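You operate a simulated robot arm through the tools that you are given. There is no shell and no other tool. Be economical: measure what you need, move in short steps, check, and stop when the job is done.

You are at the controls of a simulated robot arm. One attempt, no reset.

## Task
Zero the counter, wind 3 labels on and lock the brake again.
Fine: on the bench winder; window lamp and strobe stay off.

Only the result counts: the job must be done as asked and must still hold three seconds after the hand-in. Knocking over, shifting, dropping, spilling or breaking anything else fails it.

## Robot
A 6-joint arm with a fingered hand, on a carriage that runs on a rail from [-0.019, -1.796] to [0.004, 0.343] (x, y) and turns from -2.025 to 3.787 rad about z. Base frame: it is fixed where the carriage stands at the start and does not move with it; the origin is on the floor, on the carriage's upright axis, x ahead of it, y to its left, z up. Units: m, rad, N and s.
Its first joint turns from -2.897 to 2.897 rad. Places, roughly: blue flag [1, 0.75, 1]; crank wheel [0.9, 0.2, 1]; focus knob [1.1, 0.6, 1.2]; green lamp switch [0.8, 0.8, 0.9]; label counter [0.8, 0.5, 0.9]; left gold knob [1, 0.7, 1]; magnifier [1.1, 0.7, 1.1]; red brake lever [0.8, 0.3, 1]; red crank grip [0.9, 0.2, 1]; right gold knob [1, 0.5, 1]; strobe knob [0.8, 0.6, 0.9]; white strobe button [0.8, 0.7, 0.9]; window frame [1, 0.6, 1]; yellow zero button [0.8, 0.4, 0.9]. Payload 4 kg.
Tool frame: the origin (TCP) lies between the finger pads and is the grasp point; the fingertips stand 0.026 m ahead of it; z points along the fingers, y is the line along which they close. The gripper opens to 0.132 m. The gripper's body begins 0.073 m behind the TCP. The gripper is a hand of 4 fingers: y runs from the thumb to the fingers, the wrist lies at [0, 0, -0.239] in the tool frame, and closing takes about 1.5 s.
Orientation is that of the tool frame in the base frame, as [roll, pitch, yaw] about the fixed x, y, z axes, in that order (R = Rz(yaw) Ry(pitch) Rx(roll)). With the fingers straight down and closing along the base's y, the tool's x points along the base's -x, its y along +y and its z along -z.

## Interface
- The arm moves only by the tool apply_moves. Its argument "motion" is a list of rows, each an object of numbers (a shift or turn left out is 0, a gripper value left out holds the last): "tx", "ty", "tz": the shift along the base's x, y, z in m; "wx", "wy", "wz": the turn, a rotation vector about the base's x, y, z in rad; "fingers": the gripper command, from -1 (shut) to 1 (fully open), values between in proportion. In form: [{"tx": .., "ty": .., "tz": .., "wx": .., "wy": .., "wz": .., "fingers": ..}, ...]. A call has 1 to 8 rows; each row shifts and turns the commanded pose from where the row before left it. Each row takes 0.2 s and may step no farther than 0.05 m and 0.15 rad from the row before; otherwise, or with a gripper value out of range, the whole call is refused. Where a pose cannot be reached the arm comes as near as it can. A force on the tool above 40 N (or 10 N above the force at the start of the call, whichever is more), or a blocked arm, ends the call early, and 0.2 s more pass. Each finger travels about 0.045 m/s and halts on what it meets, pressing with about 34 N; the grip force reading is that of the motor and also rises with nothing between the fingers. The clock runs only during rows and for 0.2 s after the last one: add rows that do not move to give the fingers time. It gives the time, the measured TCP pose, the force on the tool (base axes), the opening and the grip force at its end, in the units of the frame above (readings bear some noise), with the torque about the TCP (base axes, N m) and any sound that the robot's microphone picked up.
- Cameras (640 x 400 px; columns grow to the right, rows downward): "scene" is now at [0.2758, 0.2015, 1.4424]; the picture's right is [0.15, -0.99, 0.00], its down [-0.57, -0.09, -0.81] and it looks along [0.81, 0.12, -0.58] (base axes); focal length 258 px, centre (320, 200). "wrist" rides on the gripper at [0.068, 0.002, -0.097] in the tool frame; the picture's right is [-0.03, 1.00, 0.00], its down [-0.82, -0.02, -0.58] and it looks along [-0.58, -0.01, 0.82] (tool axes); focal length 270 px, centre (320, 200). There is no depth. A picture from a camera that has moved, and an enlarged one, comes with that camera's place and axes in the base frame and with its lens.
- snapshot(camera): a new picture of that camera. It takes no simulated time.
- move_column(by): slides the trunk up (or, below 0, down) by that many m; the arm and the scene camera ride with it, the base frame stays. It gives what a move gives, with no picture.
- roll_base(legs): drives the robot by 1 to 6 legs, each [ahead, left, turn to the left] in m, m and rad, along the robot's own axes; the way and the turn of a leg run together, so that a leg with both is an arc; at most 1.5 m and 3.142 rad a leg. The arm and the cameras ride along, it lands a little off, and it stops where it bumps. It keeps to its track: a leg is cut to what the track allows. It gives what a move gives.
- preshape(shape): the hand has 4 fingers and takes this shape, open, in about a second: jaw (thumb against the fingers, like two jaws); tri (thumb and two fingers); tip (a fingertip pinch); poke (one finger out to press); point (the index stretched); flat (the hand flat); cup (the hand cupped); fist (a fist). The gripper value then closes the fingers along that shape, each until it touches; the sizes above hold for jaw. It gives what a move gives, with no picture.
- pan_tilt(pan, tilt): turns the head with the scene camera to pan (to the left, within 2.496 rad either way) and tilt (down, from -0.506 to 1.204), counted from straight ahead of the robot. It gives what a move gives.
- close_up(camera, box): a new picture of the part [left, top, right, bottom] of that camera's present view, enlarged. It takes no simulated time.
- close_job(): hands the job in; it is judged then, once.

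Go step by step. Nothing tells you exact positions but the pictures and the camera data: compare them with the known pose of the tool, close in by small moves and look again before you grip or let go. The budget is 120 turns and 82 pictures, counting those below and the enlarged ones. Unless the task says otherwise, let go and move clear before handing in, and close with one line.

The tools are called after "Request:" as name(argument=value, ...) on one line, values as JSON. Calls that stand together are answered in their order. apply_moves: Moves the arm, as the interface text tells. Its arguments: {"type":"object","properties":{"motion":{"type":"array"}},"required":["motion"]} The other tools are called the same way: move_column (by) slides the trunk up or down; preshape (shape) gives the hand a shape; roll_base (legs) drives the base; pan_tilt (pan, tilt) turns the head that bears the scene camera; snapshot (camera) takes a picture; close_up (camera, box) takes an enlarged picture of a part of a camera's view; close_job () hands the job in.

At the start:

```text
clock: 0.0
tool_pos: [0.559, 0.0491, 1.2339]
ee_rot: [3.141, 0.0, 3.141]
contact_force: [-0.2, 0.4, 0.1]
torque: [-0.02, 0.04, 0.01]
opening: 0.1318
grip_force: 0.1
shape: jaw
trunk travel left (down, up): [-0.45, 0.178]
robot x, y, heading: [0.0003, 0.0012, -0.0]
head pan, tilt: [0.148, 0.618]
```

scene: 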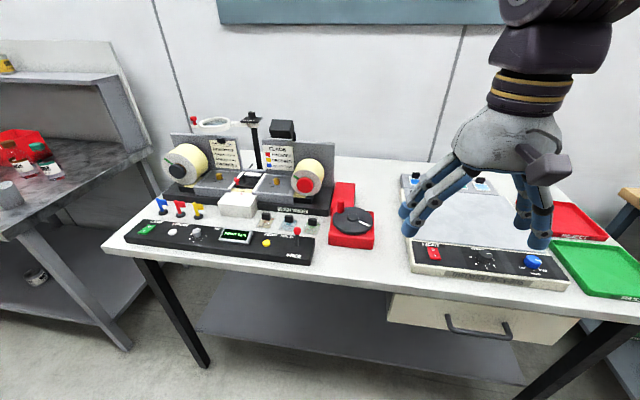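
wrist: 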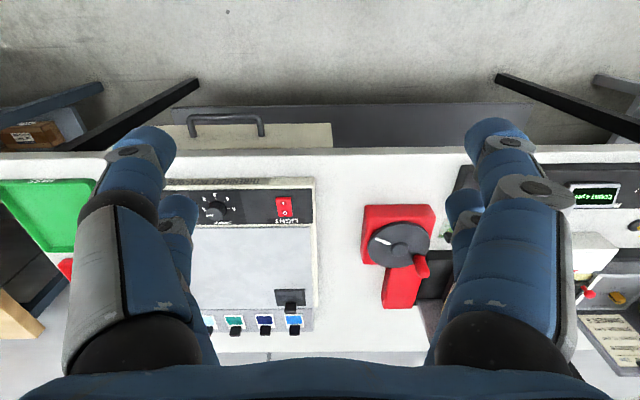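

The scene shows the winder bench with its control panel, crank at right. I look closer at the panel and the instructions.

Request:
close_up(camera="scene", box=[120, 190, 400, 270])

Request:
close_up(camera="scene", box=[150, 110, 350, 220])

Request:
close_up(camera="scene", box=[210, 190, 390, 270])

```text
2.29 times, centred on (260, 230) of scene
camera zoom: at [0.2758, 0.2015, 1.4424], right [0.15, -0.99, 0.0], down [-0.57, -0.09, -0.81], along [0.81, 0.12, -0.58], focal length 589 px, centre (457, 131)
```

zoom: 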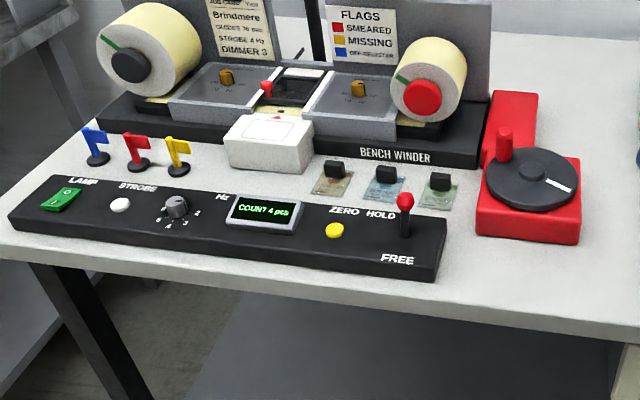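

```text
3.20 times, centred on (250, 165) of scene
camera zoom: at [0.2758, 0.2015, 1.4424], right [0.15, -0.99, 0.0], down [-0.57, -0.09, -0.81], along [0.81, 0.12, -0.58], focal length 824 px, centre (544, 312)
```

zoom: 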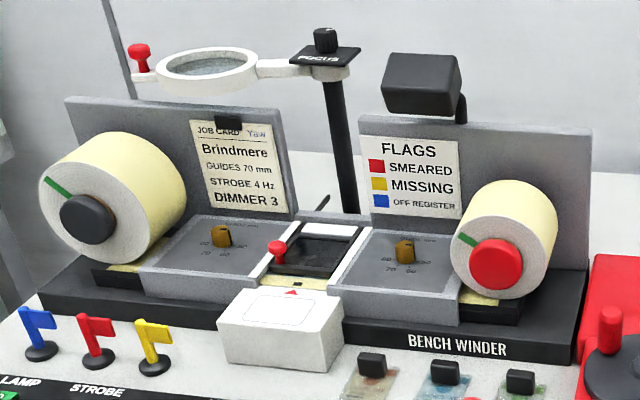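

```text
3.56 times, centred on (300, 230) of scene
camera zoom: at [0.2758, 0.2015, 1.4424], right [0.15, -0.99, 0.0], down [-0.57, -0.09, -0.81], along [0.81, 0.12, -0.58], focal length 916 px, centre (391, 93)
```

zoom: 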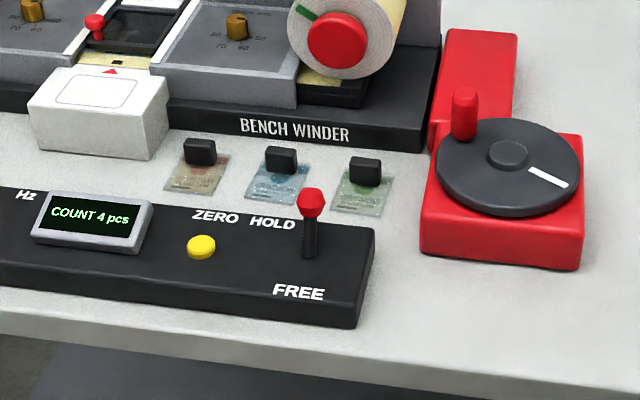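

The brake lever stands near (0.78,0.34), the zero button at about (0.746,0.416,0.95), and the crank centre at about (0.865,0.194,0.97). I shape the hand to poke and move over toward the button at a safe height.

Request:
preshape(shape="poke")

Request:
apply_moves(motion=[{"tx": 0.02, "ty": 0.045}, {"tx": 0.02, "ty": 0.045}, {"tx": 0.02, "ty": 0.045}, {"tx": 0.02, "ty": 0.045}, {"tx": 0.02, "ty": 0.045}, {"tx": 0.02, "ty": 0.045}, {"tx": 0.02, "ty": 0.045}, {"tx": 0.02, "ty": 0.045}])

Request:
snapshot(camera="wrist")

Request:
snapshot(camera="scene")

```text
clock: 0.9
tool_pos: [0.559, 0.0493, 1.2333]
ee_rot: [3.141, -0.001, -3.141]
contact_force: [0.2, 0.6, -0.2]
torque: [0.01, -0.02, 0.02]
opening: 0.0
grip_force: 0.0
shape: poke
trunk travel left (down, up): [-0.45, 0.178]
robot x, y, heading: [-0.0037, -0.0021, -0.004]
head pan, tilt: [0.148, 0.618]
```

```text
clock: 2.7
tool_pos: [0.7166, 0.4125, 1.2347]
ee_rot: [-3.141, 0.002, -3.14]
contact_force: [0.1, -0.7, 0.3]
torque: [0.07, -0.01, 0.03]
opening: 0.0
grip_force: 0.0
shape: poke
trunk travel left (down, up): [-0.45, 0.178]
robot x, y, heading: [0.0009, 0.0013, -0.001]
head pan, tilt: [0.148, 0.618]
```

```text
76 pictures are left
camera wrist: at [0.6486, 0.4143, 1.3314], right [0.03, 1.0, 0.0], down [0.82, -0.02, 0.58], along [0.58, -0.01, -0.82], focal length 270 px, centre (320, 200)
```

wrist: 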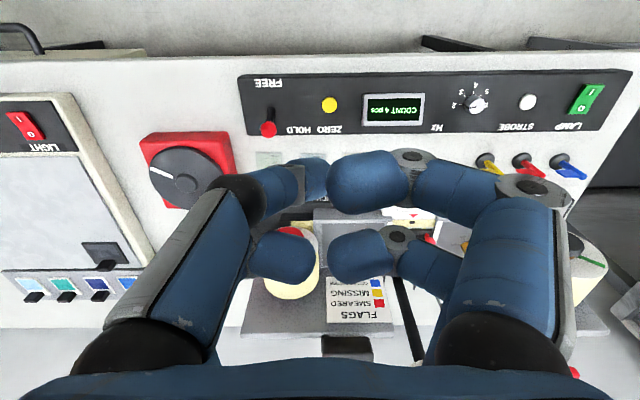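

```text
75 pictures are left
camera scene: at [0.2754, 0.201, 1.4426], right [0.15, -0.99, 0.0], down [-0.57, -0.09, -0.82], along [0.81, 0.12, -0.58], focal length 258 px, centre (320, 200)
```

scene: 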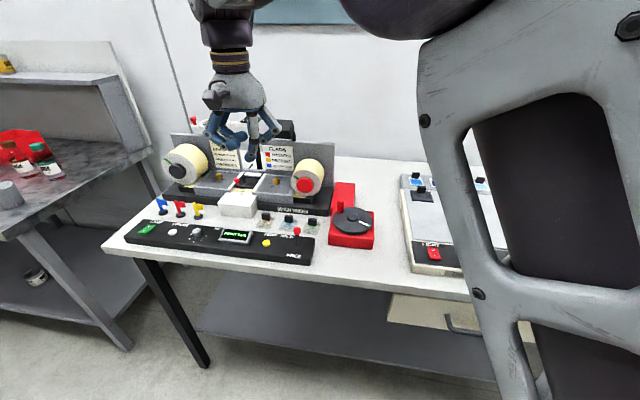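

The button is at about (0.764, 0.426, 0.93). I check which fingertip leads in this hand shape.

Request:
close_up(camera="scene", box=[180, 60, 310, 170])

Request:
close_up(camera="wrist", box=[120, 60, 440, 260])

```text
3.64 times, centred on (245, 115) of scene
camera zoom: at [0.2754, 0.201, 1.4426], right [0.15, -0.99, 0.0], down [-0.57, -0.09, -0.82], along [0.81, 0.12, -0.58], focal length 937 px, centre (593, 509)
```

zoom: 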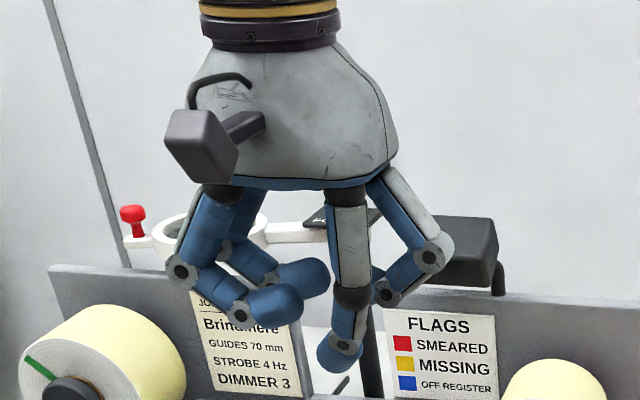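

```text
2.00 times, centred on (280, 160) of wrist
camera zoom: at [0.6486, 0.4143, 1.3314], right [0.03, 1.0, 0.0], down [0.82, -0.02, 0.58], along [0.58, -0.01, -0.82], focal length 541 px, centre (400, 280)
```

zoom: 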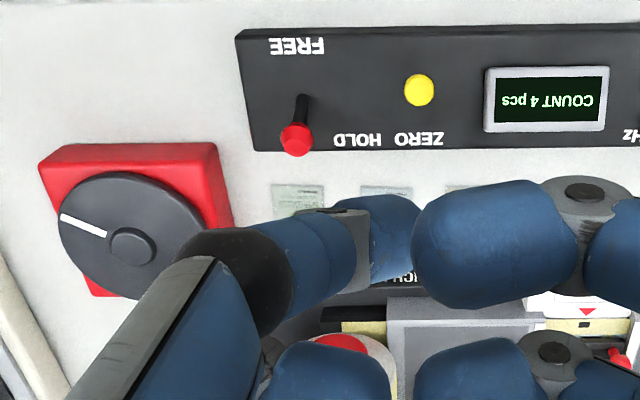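

The poke fingertip sits on the TCP axis, but the curled fingers and thumb would come near the display and lever. I turn the hand a quarter turn so that they lie fore and aft, and line up over the button.

Request:
apply_moves(motion=[{"wz": 0.15, "tx": 0.006, "tz": -0.02}, {"wz": 0.15, "tx": 0.006, "tz": -0.02}, {"wz": 0.15, "tx": 0.006, "tz": -0.02}, {"wz": 0.15, "tx": 0.006, "tz": -0.02}, {"wz": 0.15, "tx": 0.006, "tz": -0.02}, {"wz": 0.15, "tx": 0.006, "tz": -0.02}, {"wz": 0.15, "tx": 0.006}, {"wz": 0.15, "tx": 0.003}])

Request:
apply_moves(motion=[{"wz": 0.15, "ty": 0.01}, {"wz": 0.15}, {"wz": 0.07}, {}])

Request:
snapshot(camera="wrist")

Request:
close_up(camera="scene", box=[150, 120, 390, 270])

```text
clock: 4.5
tool_pos: [0.7651, 0.41, 1.1135]
ee_rot: [3.141, 0.001, -1.939]
contact_force: [-0.6, 0.5, 0.9]
torque: [0.01, 0.01, -0.02]
opening: 0.0002
grip_force: 0.0
shape: poke
trunk travel left (down, up): [-0.45, 0.178]
robot x, y, heading: [0.0003, 0.0017, -0.001]
head pan, tilt: [0.148, 0.618]
```

```text
clock: 5.5
tool_pos: [0.7652, 0.4197, 1.1139]
ee_rot: [-3.14, 0.0, -1.571]
contact_force: [0.4, -0.7, 0.8]
torque: [-0.01, 0.02, 0.0]
opening: 0.0
grip_force: 0.1
shape: poke
trunk travel left (down, up): [-0.45, 0.178]
robot x, y, heading: [0.0012, -0.0008, 0.005]
head pan, tilt: [0.148, 0.618]
```

```text
72 pictures are left
camera wrist: at [0.764, 0.3509, 1.2111], right [-1.0, 0.03, 0.0], down [0.02, 0.82, 0.58], along [0.01, 0.58, -0.82], focal length 270 px, centre (320, 200)
```

wrist: 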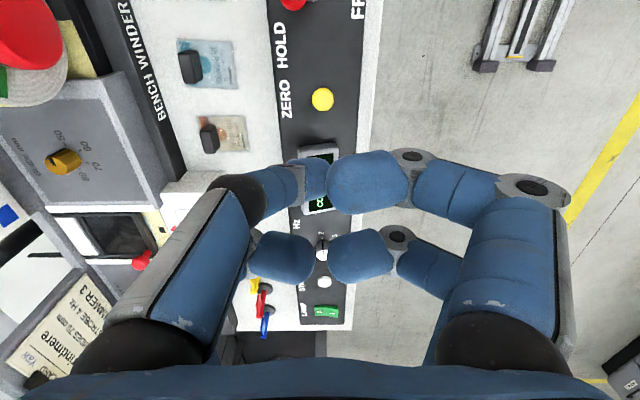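

```text
2.67 times, centred on (270, 195) of scene
camera zoom: at [0.2758, 0.2015, 1.4424], right [0.15, -0.99, 0.0], down [-0.57, -0.09, -0.81], along [0.81, 0.12, -0.58], focal length 687 px, centre (453, 213)
```

zoom: 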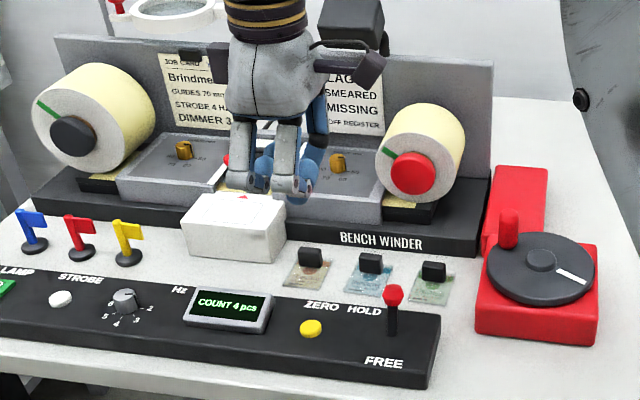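

The tip is within a few millimetres of the button in x and y. I descend most of the way and look again.

Request:
apply_moves(motion=[{"tx": -0.003, "ty": 0.002, "tz": -0.03}, {"tz": -0.04}, {"tz": -0.03}, {"tz": -0.02}, {}])

Request:
snapshot(camera="wrist")

Request:
close_up(camera="scene", box=[190, 160, 350, 260])

```text
clock: 6.7
tool_pos: [0.764, 0.4221, 0.992]
ee_rot: [3.14, 0.0, -1.573]
contact_force: [0.1, 1.0, -0.3]
torque: [-0.05, 0.02, 0.02]
opening: 0.0001
grip_force: 0.1
shape: poke
trunk travel left (down, up): [-0.45, 0.178]
robot x, y, heading: [-0.0013, -0.0004, -0.002]
head pan, tilt: [0.148, 0.618]
```

```text
70 pictures are left
camera wrist: at [0.7619, 0.3539, 1.0898], right [-1.0, 0.03, 0.0], down [0.02, 0.82, 0.58], along [0.02, 0.58, -0.82], focal length 270 px, centre (320, 200)
```

wrist: 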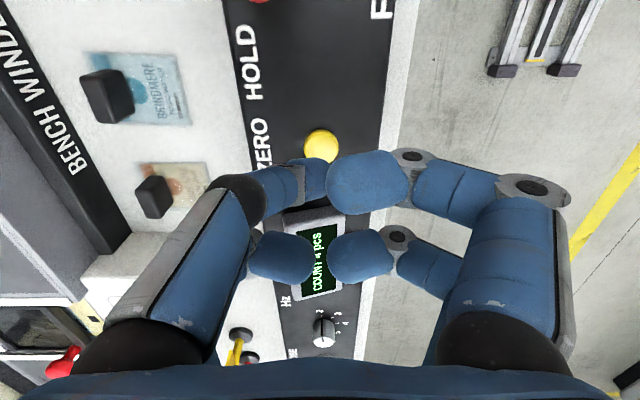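

```text
4.00 times, centred on (270, 210) of scene
camera zoom: at [0.2758, 0.2014, 1.4424], right [0.15, -0.99, 0.0], down [-0.57, -0.09, -0.82], along [0.81, 0.12, -0.58], focal length 1030 px, centre (520, 160)
```

zoom: 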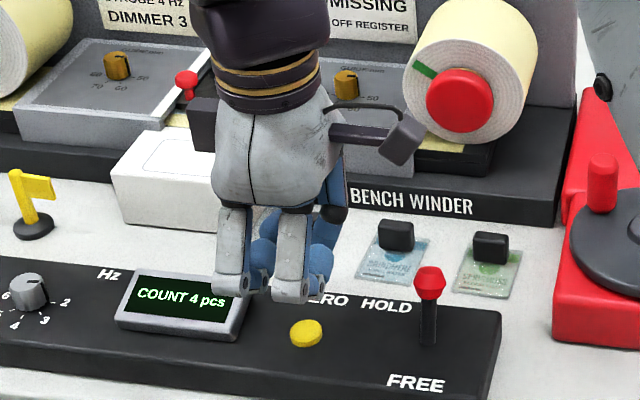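

The tip is aligned; to keep the curled fingers off the display, I tilt the hand slightly and keep descending in small steps.

Request:
apply_moves(motion=[{"wx": 0.15, "ty": -0.004}, {"wx": 0.15, "ty": -0.005}, {"tz": -0.01}, {"tz": -0.01}, {}])

Request:
snapshot(camera="wrist")

Request:
close_up(camera="scene", box=[190, 160, 350, 260])

```text
clock: 7.9
tool_pos: [0.7616, 0.4132, 0.9748]
ee_rot: [-3.141, 0.3, -1.572]
contact_force: [-0.3, 0.4, -0.3]
torque: [0.0, -0.01, 0.03]
opening: 0.0001
grip_force: 0.0
shape: poke
trunk travel left (down, up): [-0.45, 0.178]
robot x, y, heading: [0.0005, -0.0005, -0.001]
head pan, tilt: [0.148, 0.618]
```

```text
68 pictures are left
camera wrist: at [0.7607, 0.3192, 1.0471], right [-1.0, 0.03, 0.01], down [0.02, 0.61, 0.79], along [0.02, 0.79, -0.61], focal length 270 px, centre (320, 200)
```

wrist: 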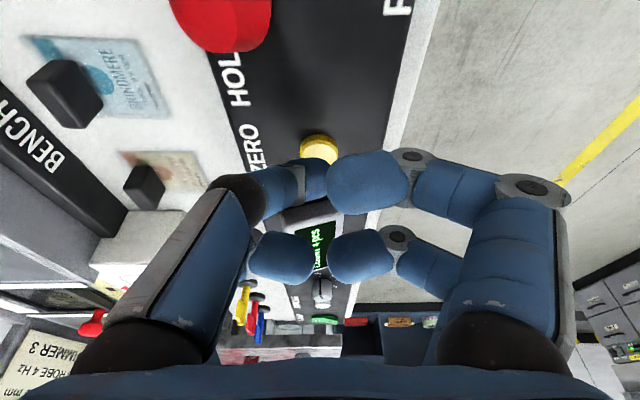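

```text
4.00 times, centred on (270, 210) of scene
camera zoom: at [0.2758, 0.2014, 1.4424], right [0.15, -0.99, 0.0], down [-0.57, -0.09, -0.81], along [0.81, 0.12, -0.58], focal length 1030 px, centre (520, 160)
```

zoom: 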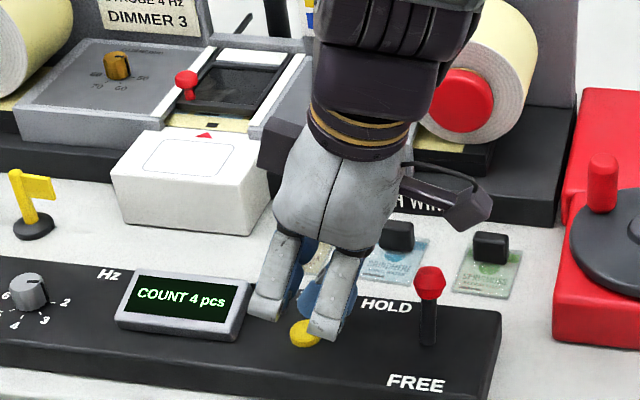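

Clear of the display and over the button; I press down in small steps.

Request:
apply_moves(motion=[{"tx": 0.001, "ty": 0.001, "tz": -0.006}, {"tz": -0.005}, {"tz": -0.005}, {"tz": -0.003}, {}])

Request:
close_up(camera="scene", box=[190, 160, 350, 260])

```text
clock: 9.1
tool_pos: [0.7612, 0.4135, 0.9567]
ee_rot: [-3.139, 0.303, -1.574]
contact_force: [3.5, 0.2, 13.0]
torque: [0.08, -0.05, -0.02]
opening: 0.0001
grip_force: 0.0
shape: poke
trunk travel left (down, up): [-0.45, 0.178]
robot x, y, heading: [0.0011, -0.0005, 0.001]
head pan, tilt: [0.148, 0.618]
heard: click
```

```text
4.00 times, centred on (270, 210) of scene
camera zoom: at [0.2754, 0.2012, 1.4426], right [0.15, -0.99, 0.0], down [-0.57, -0.09, -0.82], along [0.81, 0.12, -0.58], focal length 1030 px, centre (520, 160)
```

zoom: 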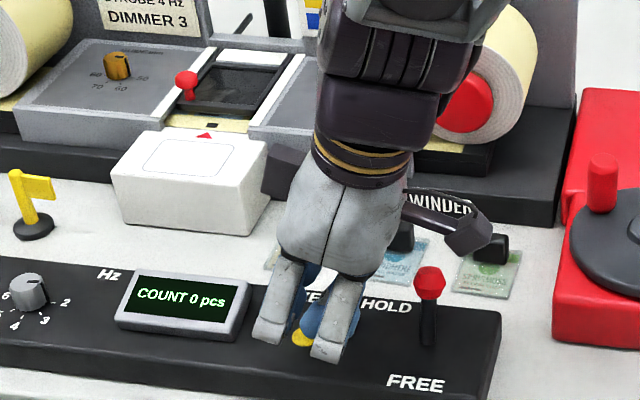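

The counter reads 0. I lift off, straighten the hand back to its first orientation and take the jaw shape for the lever.

Request:
apply_moves(motion=[{"tz": 0.03}, {"tz": 0.04}, {"tz": 0.04}, {"tz": 0.04, "wx": -0.15}, {"tz": 0.02, "wx": -0.15}, {"wz": -0.15}, {"wz": -0.15}, {"wz": -0.15}])

Request:
apply_moves(motion=[{"wz": -0.15, "ty": -0.02}, {"wz": -0.15, "ty": -0.02}, {"wz": -0.15, "ty": -0.02}, {"wz": -0.15, "ty": -0.014}, {"wz": -0.15}, {"wz": -0.15}, {"wz": -0.15}, {"wz": -0.07}])

Request:
preshape(shape="jaw")

Request:
apply_moves(motion=[{"fingers": -0.3}, {}, {}, {}, {}, {}])

Request:
snapshot(camera="wrist")

Request:
close_up(camera="scene", box=[190, 130, 390, 260])

```text
clock: 10.9
tool_pos: [0.7621, 0.412, 1.1249]
ee_rot: [-3.141, 0.0, -2.024]
contact_force: [-0.5, -0.9, -0.7]
torque: [0.02, 0.03, 0.01]
opening: 0.0
grip_force: 0.0
shape: poke
trunk travel left (down, up): [-0.45, 0.178]
robot x, y, heading: [0.004, 0.0043, 0.001]
head pan, tilt: [0.148, 0.618]
```

```text
clock: 12.7
tool_pos: [0.7624, 0.3389, 1.1238]
ee_rot: [3.141, 0.001, 3.14]
contact_force: [0.4, -0.1, -0.2]
torque: [0.0, -0.03, -0.02]
opening: 0.0
grip_force: 0.0
shape: poke
trunk travel left (down, up): [-0.45, 0.178]
robot x, y, heading: [0.0005, 0.0011, -0.005]
head pan, tilt: [0.148, 0.618]
```

```text
clock: 13.6
tool_pos: [0.7632, 0.3393, 1.1241]
ee_rot: [3.14, 0.0, -3.141]
contact_force: [0.2, 0.9, -0.5]
torque: [-0.01, -0.01, 0.02]
opening: 0.132
grip_force: 0.0
shape: jaw
trunk travel left (down, up): [-0.45, 0.178]
robot x, y, heading: [-0.0002, -0.0008, 0.0]
head pan, tilt: [0.148, 0.618]
```

```text
clock: 15.0
tool_pos: [0.7636, 0.3403, 1.1241]
ee_rot: [-3.141, 0.0, -3.141]
contact_force: [-1.1, 0.6, -0.5]
torque: [-0.01, -0.02, 0.01]
opening: 0.0463
grip_force: 0.0
shape: jaw
trunk travel left (down, up): [-0.45, 0.178]
robot x, y, heading: [-0.0015, -0.0018, -0.003]
head pan, tilt: [0.148, 0.618]
```

```text
65 pictures are left
camera wrist: at [0.6955, 0.3416, 1.2217], right [0.03, 1.0, 0.0], down [0.82, -0.02, 0.58], along [0.58, -0.01, -0.82], focal length 270 px, centre (320, 200)
```

wrist: 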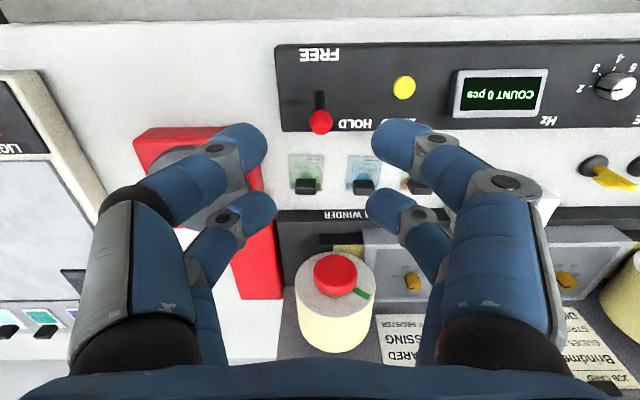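

```text
3.08 times, centred on (290, 195) of scene
camera zoom: at [0.2758, 0.2015, 1.4424], right [0.15, -0.99, 0.0], down [-0.57, -0.09, -0.81], along [0.81, 0.12, -0.58], focal length 793 px, centre (412, 215)
```

zoom: 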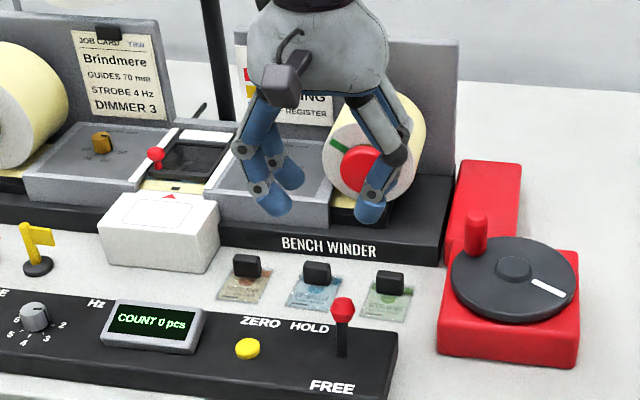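

The lever knob is at about (0.787, 0.340, 0.963). I move over it with the fingers half open and lower.

Request:
apply_moves(motion=[{"tx": 0.024, "tz": -0.02}, {"tz": -0.04}, {"tz": -0.04}, {"tz": -0.02}, {}])

Request:
snapshot(camera="wrist")

Request:
close_up(camera="scene", box=[230, 160, 390, 260])

```text
clock: 16.2
tool_pos: [0.7864, 0.3406, 1.0042]
ee_rot: [3.141, 0.001, 3.141]
contact_force: [0.2, 0.2, 0.2]
torque: [-0.01, -0.05, 0.02]
opening: 0.0465
grip_force: 0.1
shape: jaw
trunk travel left (down, up): [-0.45, 0.178]
robot x, y, heading: [-0.0021, -0.0, 0.0]
head pan, tilt: [0.148, 0.618]
```

```text
63 pictures are left
camera wrist: at [0.7183, 0.3415, 1.1009], right [0.03, 1.0, 0.0], down [0.82, -0.02, 0.58], along [0.58, -0.01, -0.82], focal length 270 px, centre (320, 200)
```

wrist: 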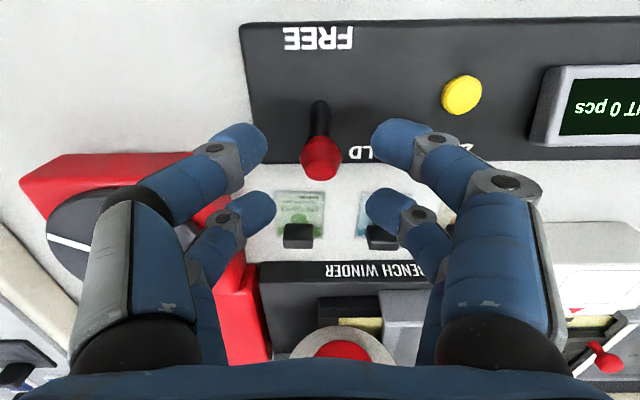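

```text
4.00 times, centred on (310, 210) of scene
camera zoom: at [0.2758, 0.2014, 1.4424], right [0.15, -0.99, 0.0], down [-0.57, -0.09, -0.82], along [0.81, 0.12, -0.58], focal length 1030 px, centre (360, 160)
```

zoom: 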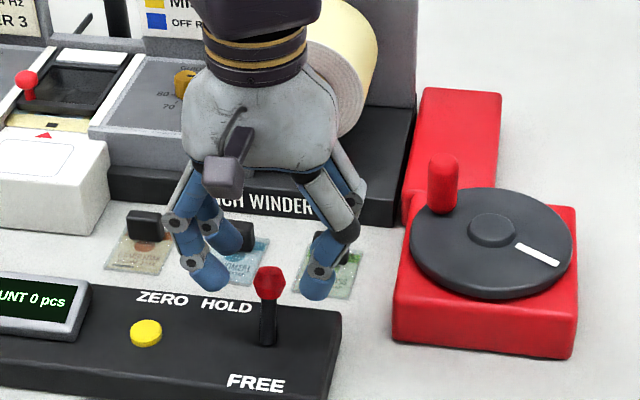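

Refined knob centre: (0.781, 0.339, 0.973). I lower around it and close.

Request:
apply_moves(motion=[{"tx": -0.005, "ty": -0.001, "tz": -0.015}, {"tz": -0.015}, {"fingers": -0.6}, {"fingers": -0.8}, {"fingers": -1}, {}, {}])

Request:
snapshot(camera="wrist")

Request:
close_up(camera="scene", box=[230, 160, 390, 260])

```text
clock: 17.8
tool_pos: [0.7819, 0.3384, 0.9736]
ee_rot: [3.141, -0.001, -3.141]
contact_force: [-0.7, -0.8, -1.1]
torque: [0.02, 0.04, -0.01]
opening: 0.0
grip_force: 34.6
shape: jaw
trunk travel left (down, up): [-0.45, 0.178]
robot x, y, heading: [0.0021, -0.0, -0.005]
head pan, tilt: [0.148, 0.618]
```

```text
61 pictures are left
camera wrist: at [0.7144, 0.3414, 1.0711], right [0.03, 1.0, 0.0], down [0.82, -0.02, 0.58], along [0.58, -0.01, -0.82], focal length 270 px, centre (320, 200)
```

wrist: 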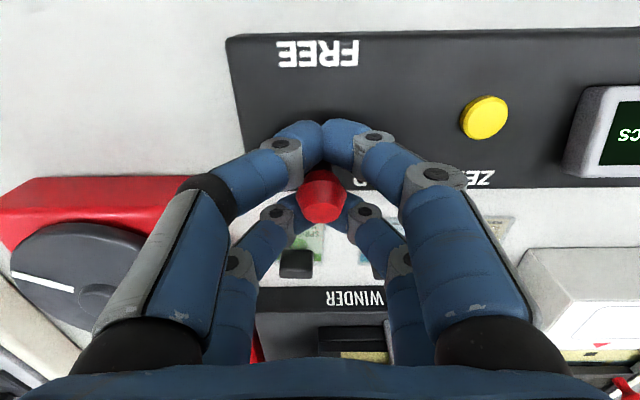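

```text
4.00 times, centred on (310, 210) of scene
camera zoom: at [0.2758, 0.2014, 1.4424], right [0.15, -0.99, 0.0], down [-0.57, -0.09, -0.81], along [0.81, 0.12, -0.58], focal length 1030 px, centre (360, 160)
```

zoom: 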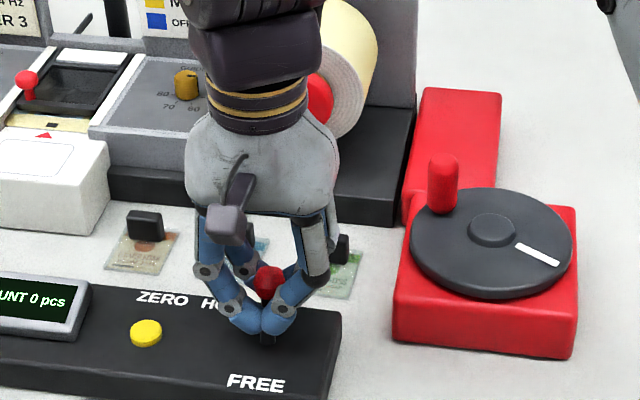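

The knob is caged by the closed fingers. I pull the lever toward FREE in small steps.

Request:
apply_moves(motion=[{"tx": -0.01}, {"tx": -0.01}, {"tx": -0.01}, {"tx": -0.008}, {}])

Request:
snapshot(camera="wrist")

```text
clock: 19.1
tool_pos: [0.7498, 0.3402, 0.9781]
ee_rot: [3.135, 0.013, 3.14]
contact_force: [4.8, 1.7, 3.4]
torque: [0.01, -0.14, -0.01]
opening: 0.0002
grip_force: 33.7
shape: jaw
trunk travel left (down, up): [-0.45, 0.178]
robot x, y, heading: [0.002, 0.0002, -0.004]
head pan, tilt: [0.148, 0.618]
stopped in row 5: the force on the tool passed its limit at 42 N (the readings are from after the stop); the commanded pose is now the measured one
```

```text
59 pictures are left
camera wrist: at [0.6802, 0.3409, 1.0748], right [0.03, 1.0, 0.01], down [0.81, -0.03, 0.59], along [0.59, -0.01, -0.81], focal length 270 px, centre (320, 200)
```

wrist: 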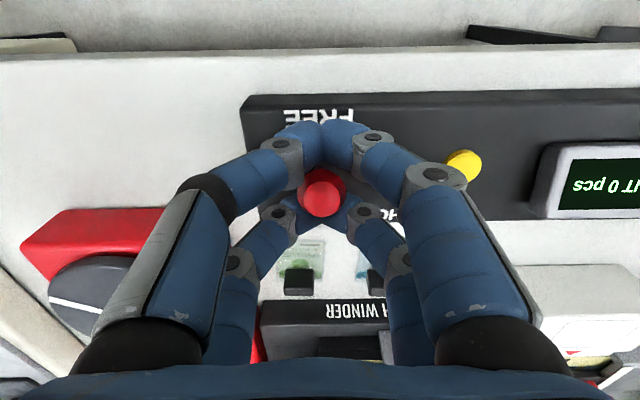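

The lever has moved about 3 cm until resistance. I open the fingers and look at it.

Request:
apply_moves(motion=[{"fingers": -0.3}, {}, {}, {}, {"tz": 0.03}, {"tz": 0.04}, {"tz": 0.03}, {}])

Request:
snapshot(camera="wrist")

Request:
close_up(camera="scene", box=[230, 160, 390, 260])

```text
clock: 20.9
tool_pos: [0.7482, 0.3399, 1.0781]
ee_rot: [3.137, 0.01, 3.141]
contact_force: [0.7, 0.2, -0.1]
torque: [0.02, 0.03, -0.03]
opening: 0.0458
grip_force: 0.1
shape: jaw
trunk travel left (down, up): [-0.45, 0.178]
robot x, y, heading: [-0.0009, -0.0003, 0.0]
head pan, tilt: [0.148, 0.618]
```

```text
58 pictures are left
camera wrist: at [0.6795, 0.3408, 1.1737], right [0.03, 1.0, 0.01], down [0.81, -0.03, 0.59], along [0.59, -0.01, -0.81], focal length 270 px, centre (320, 200)
```

wrist: 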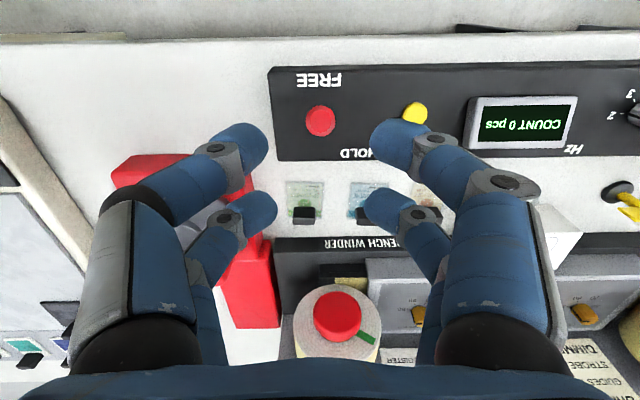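

```text
4.00 times, centred on (310, 210) of scene
camera zoom: at [0.2761, 0.2013, 1.4424], right [0.15, -0.99, 0.0], down [-0.57, -0.08, -0.81], along [0.81, 0.12, -0.58], focal length 1030 px, centre (360, 160)
```

zoom: 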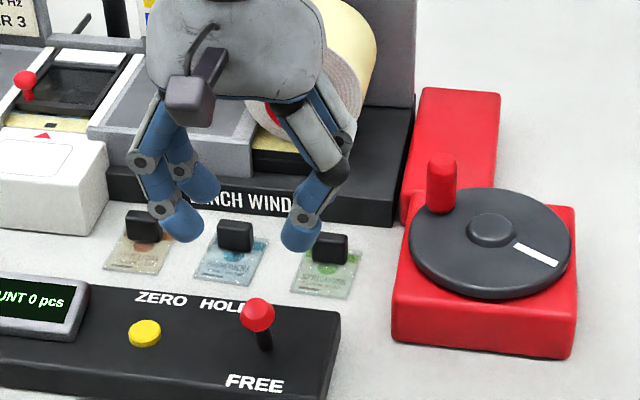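

The lever now leans to FREE. Before going to the crank I look at the peg and the red block behind it from the wrist camera.

Request:
apply_moves(motion=[{"ty": -0.02, "tz": 0.02}, {"ty": -0.03}, {"ty": -0.03}, {"ty": -0.03}, {"ty": -0.03}, {}])

Request:
snapshot(camera="wrist")

Request:
close_up(camera="scene", box=[230, 140, 390, 260])

```text
clock: 22.3
tool_pos: [0.7508, 0.1977, 1.1001]
ee_rot: [3.138, 0.011, 3.14]
contact_force: [-0.4, 0.7, 0.0]
torque: [0.02, -0.01, -0.02]
opening: 0.0459
grip_force: 0.1
shape: jaw
trunk travel left (down, up): [-0.45, 0.178]
robot x, y, heading: [0.0011, 0.0018, -0.001]
head pan, tilt: [0.148, 0.618]
```

```text
56 pictures are left
camera wrist: at [0.682, 0.1989, 1.1965], right [0.03, 1.0, 0.01], down [0.81, -0.03, 0.59], along [0.59, -0.01, -0.81], focal length 270 px, centre (320, 200)
```

wrist: 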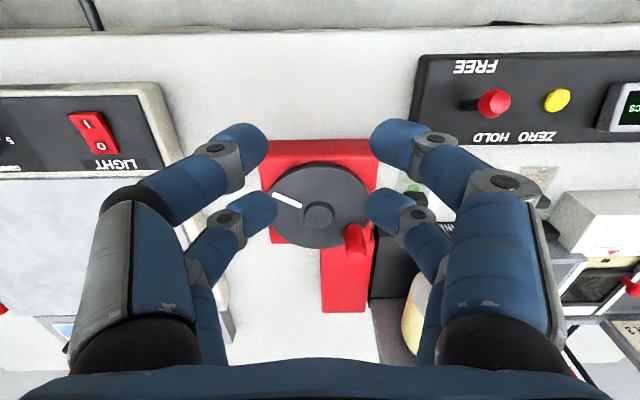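

```text
3.33 times, centred on (310, 200) of scene
camera zoom: at [0.276, 0.2013, 1.4424], right [0.15, -0.99, 0.0], down [-0.57, -0.08, -0.81], along [0.81, 0.12, -0.58], focal length 859 px, centre (353, 200)
```

zoom: 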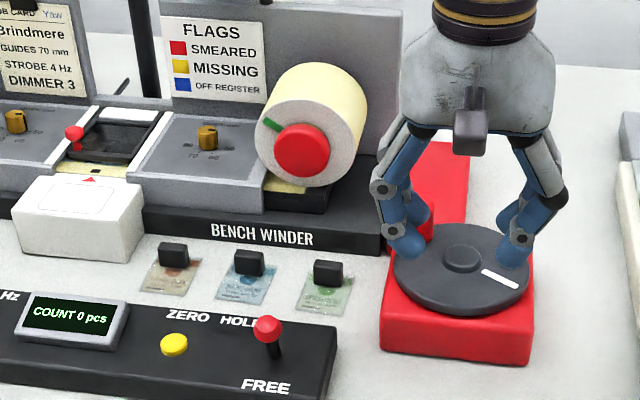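

The block behind is a low slab, so the way is free. The peg stands at about (0.897, 0.233), top 1.008; the wheel centre is at (0.872, 0.195). I go over the peg.

Request:
apply_moves(motion=[{"tx": 0.03, "ty": 0.007}, {"tx": 0.03, "ty": 0.007}, {"tx": 0.03, "ty": 0.007}, {"tx": 0.03, "ty": 0.007}, {"tx": 0.026, "ty": 0.007}, {"tz": -0.02}, {}])

Request:
snapshot(camera="wrist")

Request:
close_up(camera="scene", box=[230, 140, 390, 260])

```text
clock: 23.9
tool_pos: [0.8948, 0.2325, 1.0777]
ee_rot: [3.137, 0.011, 3.138]
contact_force: [-0.5, 0.4, 0.1]
torque: [-0.02, -0.03, 0.01]
opening: 0.0457
grip_force: 0.1
shape: jaw
trunk travel left (down, up): [-0.45, 0.178]
robot x, y, heading: [-0.0011, -0.0015, -0.0]
head pan, tilt: [0.148, 0.618]
```

```text
54 pictures are left
camera wrist: at [0.8252, 0.2346, 1.1747], right [0.03, 1.0, 0.01], down [0.81, -0.03, 0.59], along [0.59, -0.01, -0.81], focal length 270 px, centre (320, 200)
```

wrist: 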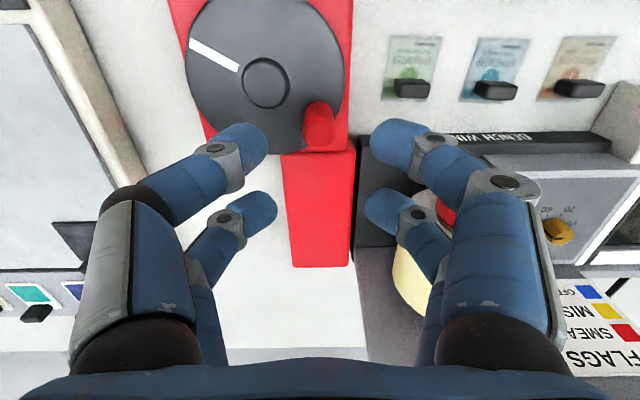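

```text
3.33 times, centred on (310, 200) of scene
camera zoom: at [0.276, 0.2012, 1.4424], right [0.15, -0.99, 0.0], down [-0.57, -0.08, -0.81], along [0.81, 0.12, -0.58], focal length 859 px, centre (353, 200)
```

zoom: 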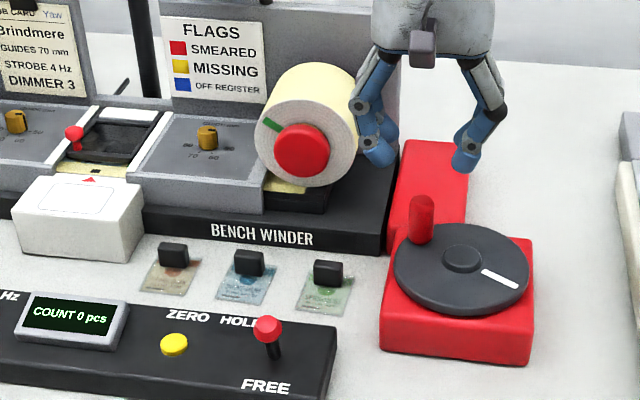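

Aligned over the peg. I lower around it and close.

Request:
apply_moves(motion=[{"tx": 0.001, "tz": -0.03}, {"tz": -0.03}, {"tz": -0.02}, {"fingers": -0.6}, {"fingers": -0.8}, {"fingers": -1}, {}, {}])

Request:
snapshot(camera="wrist")

Request:
close_up(camera="scene", box=[230, 140, 390, 260])

```text
clock: 25.7
tool_pos: [0.8959, 0.2334, 0.9967]
ee_rot: [3.135, 0.01, 3.14]
contact_force: [-2.7, -0.2, -0.8]
torque: [0.03, 0.01, 0.02]
opening: 0.0
grip_force: 33.8
shape: jaw
trunk travel left (down, up): [-0.45, 0.178]
robot x, y, heading: [0.0028, -0.0034, -0.001]
head pan, tilt: [0.148, 0.618]
```

```text
52 pictures are left
camera wrist: at [0.8269, 0.2345, 1.0937], right [0.03, 1.0, 0.01], down [0.81, -0.03, 0.59], along [0.59, -0.01, -0.81], focal length 270 px, centre (320, 200)
```

wrist: 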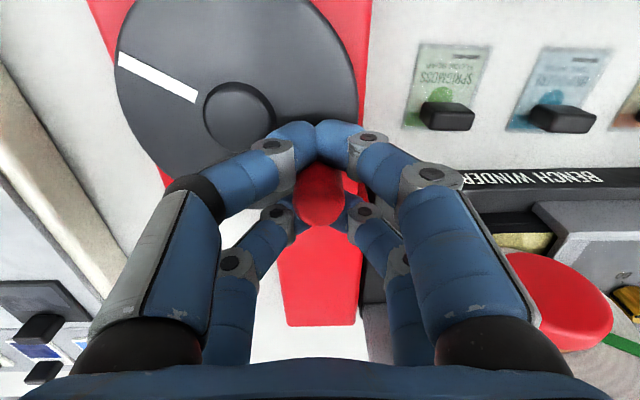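

```text
3.33 times, centred on (310, 200) of scene
camera zoom: at [0.276, 0.2013, 1.4424], right [0.15, -0.99, 0.0], down [-0.57, -0.08, -0.82], along [0.81, 0.12, -0.58], focal length 859 px, centre (353, 200)
```

zoom: 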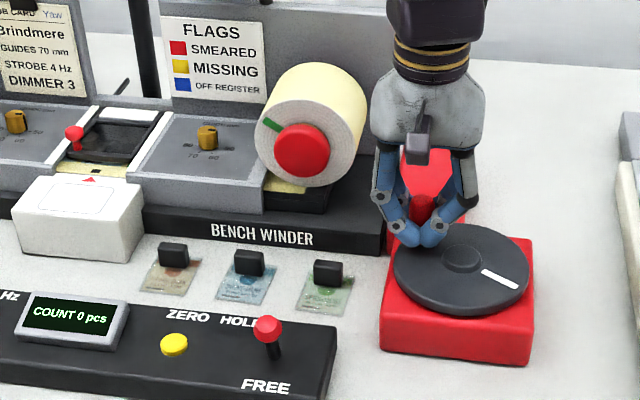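

The peg is caged. I turn it clockwise along an arc by about 1 rad and read the counter.

Request:
apply_moves(motion=[{"tx": 0.0088, "ty": -0.0073}, {"tx": 0.0066, "ty": -0.0093}, {"tx": 0.0041, "ty": -0.0107}, {"tx": 0.0014, "ty": -0.0113}, {}])

Request:
close_up(camera="scene", box=[190, 140, 390, 265])

```text
clock: 26.9
tool_pos: [0.9162, 0.1958, 0.998]
ee_rot: [3.137, 0.012, 3.139]
contact_force: [2.5, 0.7, 0.6]
torque: [0.01, -0.04, -0.04]
opening: 0.0
grip_force: 34.4
shape: jaw
trunk travel left (down, up): [-0.45, 0.178]
robot x, y, heading: [0.0019, -0.0015, -0.002]
head pan, tilt: [0.148, 0.618]
```

```text
3.20 times, centred on (290, 202) of scene
camera zoom: at [0.2761, 0.2013, 1.4424], right [0.15, -0.99, 0.0], down [-0.57, -0.08, -0.81], along [0.81, 0.12, -0.58], focal length 824 px, centre (416, 192)
```

zoom: 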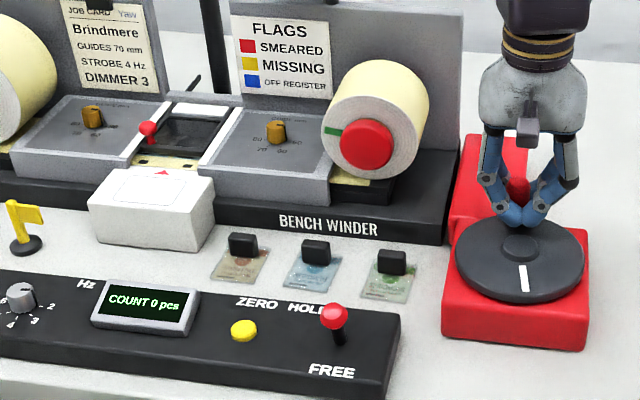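

The wheel follows freely, and the take-up spool turns with it; the counter still shows 0. I continue clockwise 2 rad.

Request:
apply_moves(motion=[{"tx": -0.0014, "ty": -0.0113}, {"tx": -0.0042, "ty": -0.0107}, {"tx": -0.0067, "ty": -0.0092}, {"tx": -0.0088, "ty": -0.0073}, {"tx": -0.0103, "ty": -0.005}, {"tx": -0.0112, "ty": -0.0022}, {"tx": -0.0114, "ty": 0.0006}, {"tx": -0.0109, "ty": 0.0035}])

Request:
close_up(camera="scene", box=[190, 140, 390, 265])

```text
clock: 28.7
tool_pos: [0.85, 0.1545, 0.9953]
ee_rot: [3.137, 0.012, 3.14]
contact_force: [-0.4, 0.7, 0.5]
torque: [0.02, 0.01, 0.02]
opening: 0.0001
grip_force: 34.4
shape: jaw
trunk travel left (down, up): [-0.45, 0.178]
robot x, y, heading: [-0.0019, 0.007, -0.001]
head pan, tilt: [0.148, 0.618]
```

```text
3.20 times, centred on (290, 202) of scene
camera zoom: at [0.2761, 0.2013, 1.4424], right [0.15, -0.99, 0.0], down [-0.57, -0.08, -0.81], along [0.81, 0.12, -0.58], focal length 824 px, centre (416, 192)
```

zoom: 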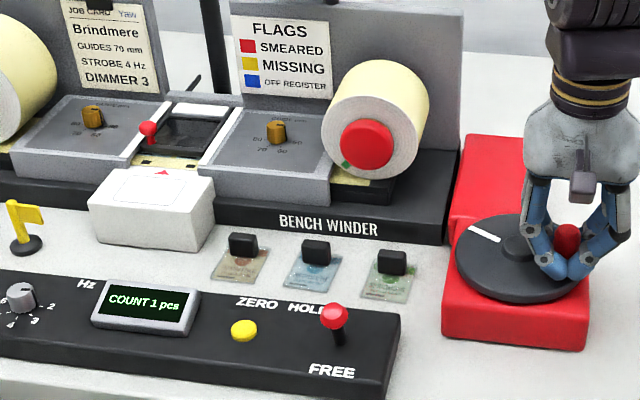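

The counter reads 1 — right direction. I continue in shorter arcs.

Request:
apply_moves(motion=[{"tx": -0.0097, "ty": 0.006}, {"tx": -0.0079, "ty": 0.0082}, {"tx": -0.0056, "ty": 0.0099}, {"tx": -0.003, "ty": 0.011}])

Request:
close_up(camera="scene", box=[190, 140, 390, 265])

```text
clock: 29.7
tool_pos: [0.8263, 0.1886, 0.9987]
ee_rot: [3.135, 0.014, 3.139]
contact_force: [4.5, 0.4, -1.6]
torque: [-0.01, -0.05, -0.02]
opening: 0.0
grip_force: 34.4
shape: jaw
trunk travel left (down, up): [-0.45, 0.178]
robot x, y, heading: [0.001, 0.0012, -0.0]
head pan, tilt: [0.148, 0.618]
```

```text
3.20 times, centred on (290, 202) of scene
camera zoom: at [0.2763, 0.2012, 1.4424], right [0.15, -0.99, 0.0], down [-0.57, -0.08, -0.81], along [0.81, 0.12, -0.58], focal length 824 px, centre (416, 192)
```

zoom: 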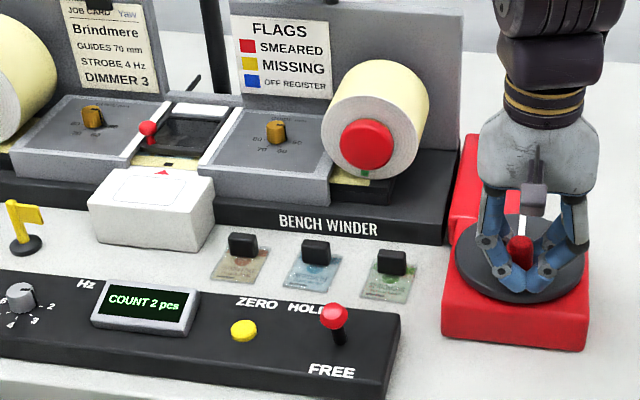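

Counter at 2. I continue by half a radian.

Request:
apply_moves(motion=[{"tx": -0.0002, "ty": 0.0115}, {"tx": 0.0026, "ty": 0.0111}])

Request:
close_up(camera="scene", box=[190, 140, 390, 265])

```text
clock: 30.3
tool_pos: [0.8267, 0.2123, 0.9978]
ee_rot: [3.135, 0.01, 3.139]
contact_force: [-2.3, -1.1, 0.1]
torque: [-0.01, -0.02, -0.04]
opening: 0.0002
grip_force: 33.7
shape: jaw
trunk travel left (down, up): [-0.45, 0.178]
robot x, y, heading: [0.0011, -0.002, -0.002]
head pan, tilt: [0.148, 0.618]
```

```text
3.20 times, centred on (290, 202) of scene
camera zoom: at [0.2759, 0.2011, 1.4425], right [0.15, -0.99, 0.0], down [-0.57, -0.08, -0.82], along [0.81, 0.12, -0.58], focal length 824 px, centre (416, 192)
```

zoom: 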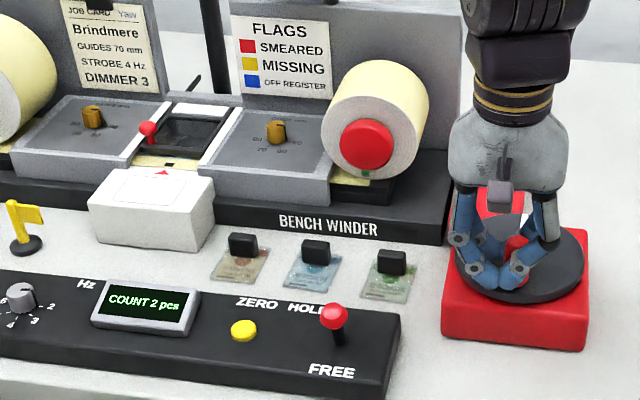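

Still 2; on by a quarter radian.

Request:
apply_moves(motion=[{"tx": 0.0053, "ty": 0.0101}])

Request:
close_up(camera="scene", box=[190, 140, 390, 265])

```text
clock: 30.7
tool_pos: [0.8344, 0.2223, 0.9986]
ee_rot: [3.135, 0.017, 3.141]
contact_force: [-0.5, 0.8, 1.4]
torque: [0.01, 0.02, -0.05]
opening: 0.0
grip_force: 33.7
shape: jaw
trunk travel left (down, up): [-0.45, 0.178]
robot x, y, heading: [-0.0028, 0.0008, 0.005]
head pan, tilt: [0.148, 0.618]
```

```text
3.20 times, centred on (290, 202) of scene
camera zoom: at [0.2762, 0.2013, 1.4423], right [0.15, -0.99, 0.0], down [-0.57, -0.09, -0.81], along [0.81, 0.12, -0.58], focal length 824 px, centre (416, 192)
```

zoom: 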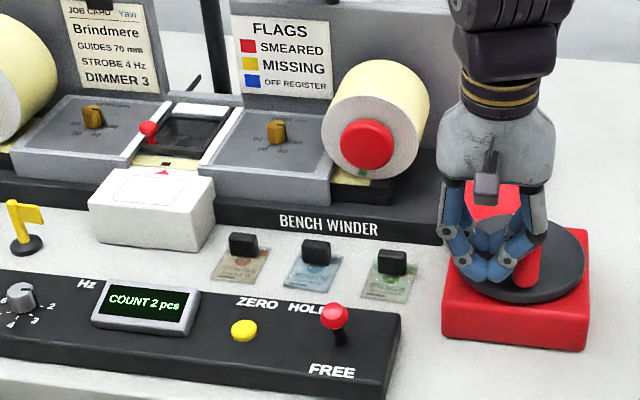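

The peg seems to have slipped out of the cage. I look from the wrist.

Request:
snapshot(camera="wrist")

Request:
close_up(camera="scene", box=[310, 180, 390, 240])

```text
45 pictures are left
camera wrist: at [0.7652, 0.2234, 1.0944], right [0.03, 1.0, 0.01], down [0.81, -0.03, 0.59], along [0.59, -0.01, -0.81], focal length 270 px, centre (320, 200)
```

wrist: 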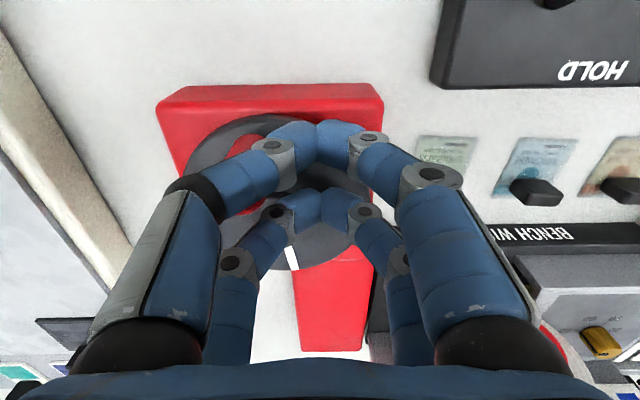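

```text
6.67 times, centred on (350, 210) of scene
camera zoom: at [0.2762, 0.2013, 1.4423], right [0.15, -0.99, 0.0], down [-0.57, -0.09, -0.81], along [0.81, 0.12, -0.58], focal length 1717 px, centre (120, 133)
```

zoom: 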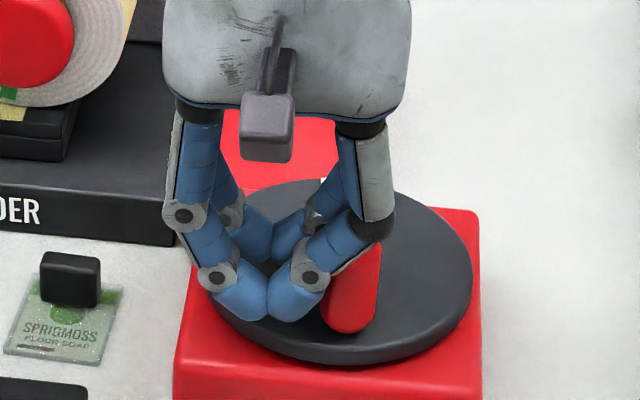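

The peg slipped out through the gap on the -y side and stands near (0.829, 0.18). I lift straight up, turn the hand a quarter so that the fingers close along the radius, and regrasp.

Request:
apply_moves(motion=[{"tz": 0.03}, {"tz": 0.04}, {"tz": 0.02, "fingers": -0.3, "wz": 0.15}, {"wz": 0.15, "ty": -0.01}, {"wz": 0.15, "ty": -0.01}, {"wz": 0.15, "ty": -0.01}, {"wz": 0.15, "ty": -0.01}, {"wz": 0.15}])

Request:
apply_moves(motion=[{"wz": 0.15}, {"wz": 0.15}, {"wz": 0.15}, {"wz": 0.15}, {"wz": 0.07}, {}])

Request:
snapshot(camera="wrist")

Request:
close_up(camera="scene", box=[190, 140, 390, 265])

```text
clock: 32.5
tool_pos: [0.8324, 0.1803, 1.0862]
ee_rot: [3.135, 0.013, -2.241]
contact_force: [-0.7, -0.5, 0.2]
torque: [0.0, -0.01, 0.0]
opening: 0.0457
grip_force: 0.1
shape: jaw
trunk travel left (down, up): [-0.45, 0.178]
robot x, y, heading: [0.004, 0.0027, -0.002]
head pan, tilt: [0.148, 0.618]
```

```text
clock: 33.9
tool_pos: [0.8319, 0.1822, 1.0893]
ee_rot: [3.137, 0.012, -1.572]
contact_force: [-1.0, 0.2, 0.8]
torque: [-0.01, 0.01, -0.03]
opening: 0.0456
grip_force: 0.1
shape: jaw
trunk travel left (down, up): [-0.45, 0.178]
robot x, y, heading: [0.002, 0.0003, -0.005]
head pan, tilt: [0.148, 0.618]
```

```text
43 pictures are left
camera wrist: at [0.8316, 0.1127, 1.1853], right [-1.0, 0.03, 0.01], down [0.03, 0.81, 0.59], along [0.01, 0.59, -0.81], focal length 270 px, centre (320, 200)
```

wrist: 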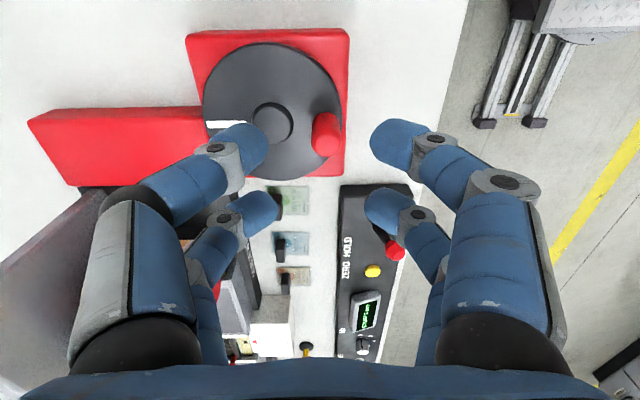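

```text
3.20 times, centred on (290, 202) of scene
camera zoom: at [0.276, 0.2012, 1.4424], right [0.15, -0.99, 0.0], down [-0.57, -0.08, -0.81], along [0.81, 0.12, -0.58], focal length 824 px, centre (416, 192)
```

zoom: 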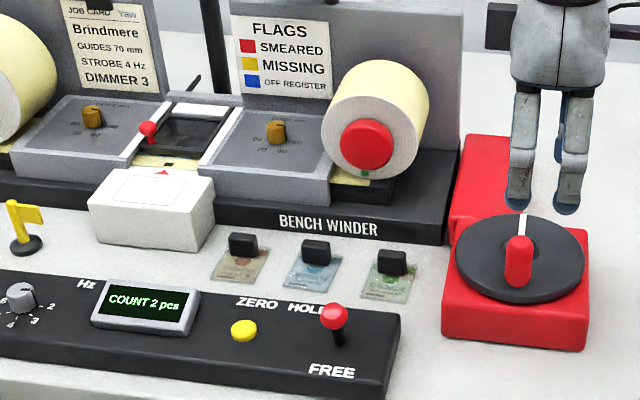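

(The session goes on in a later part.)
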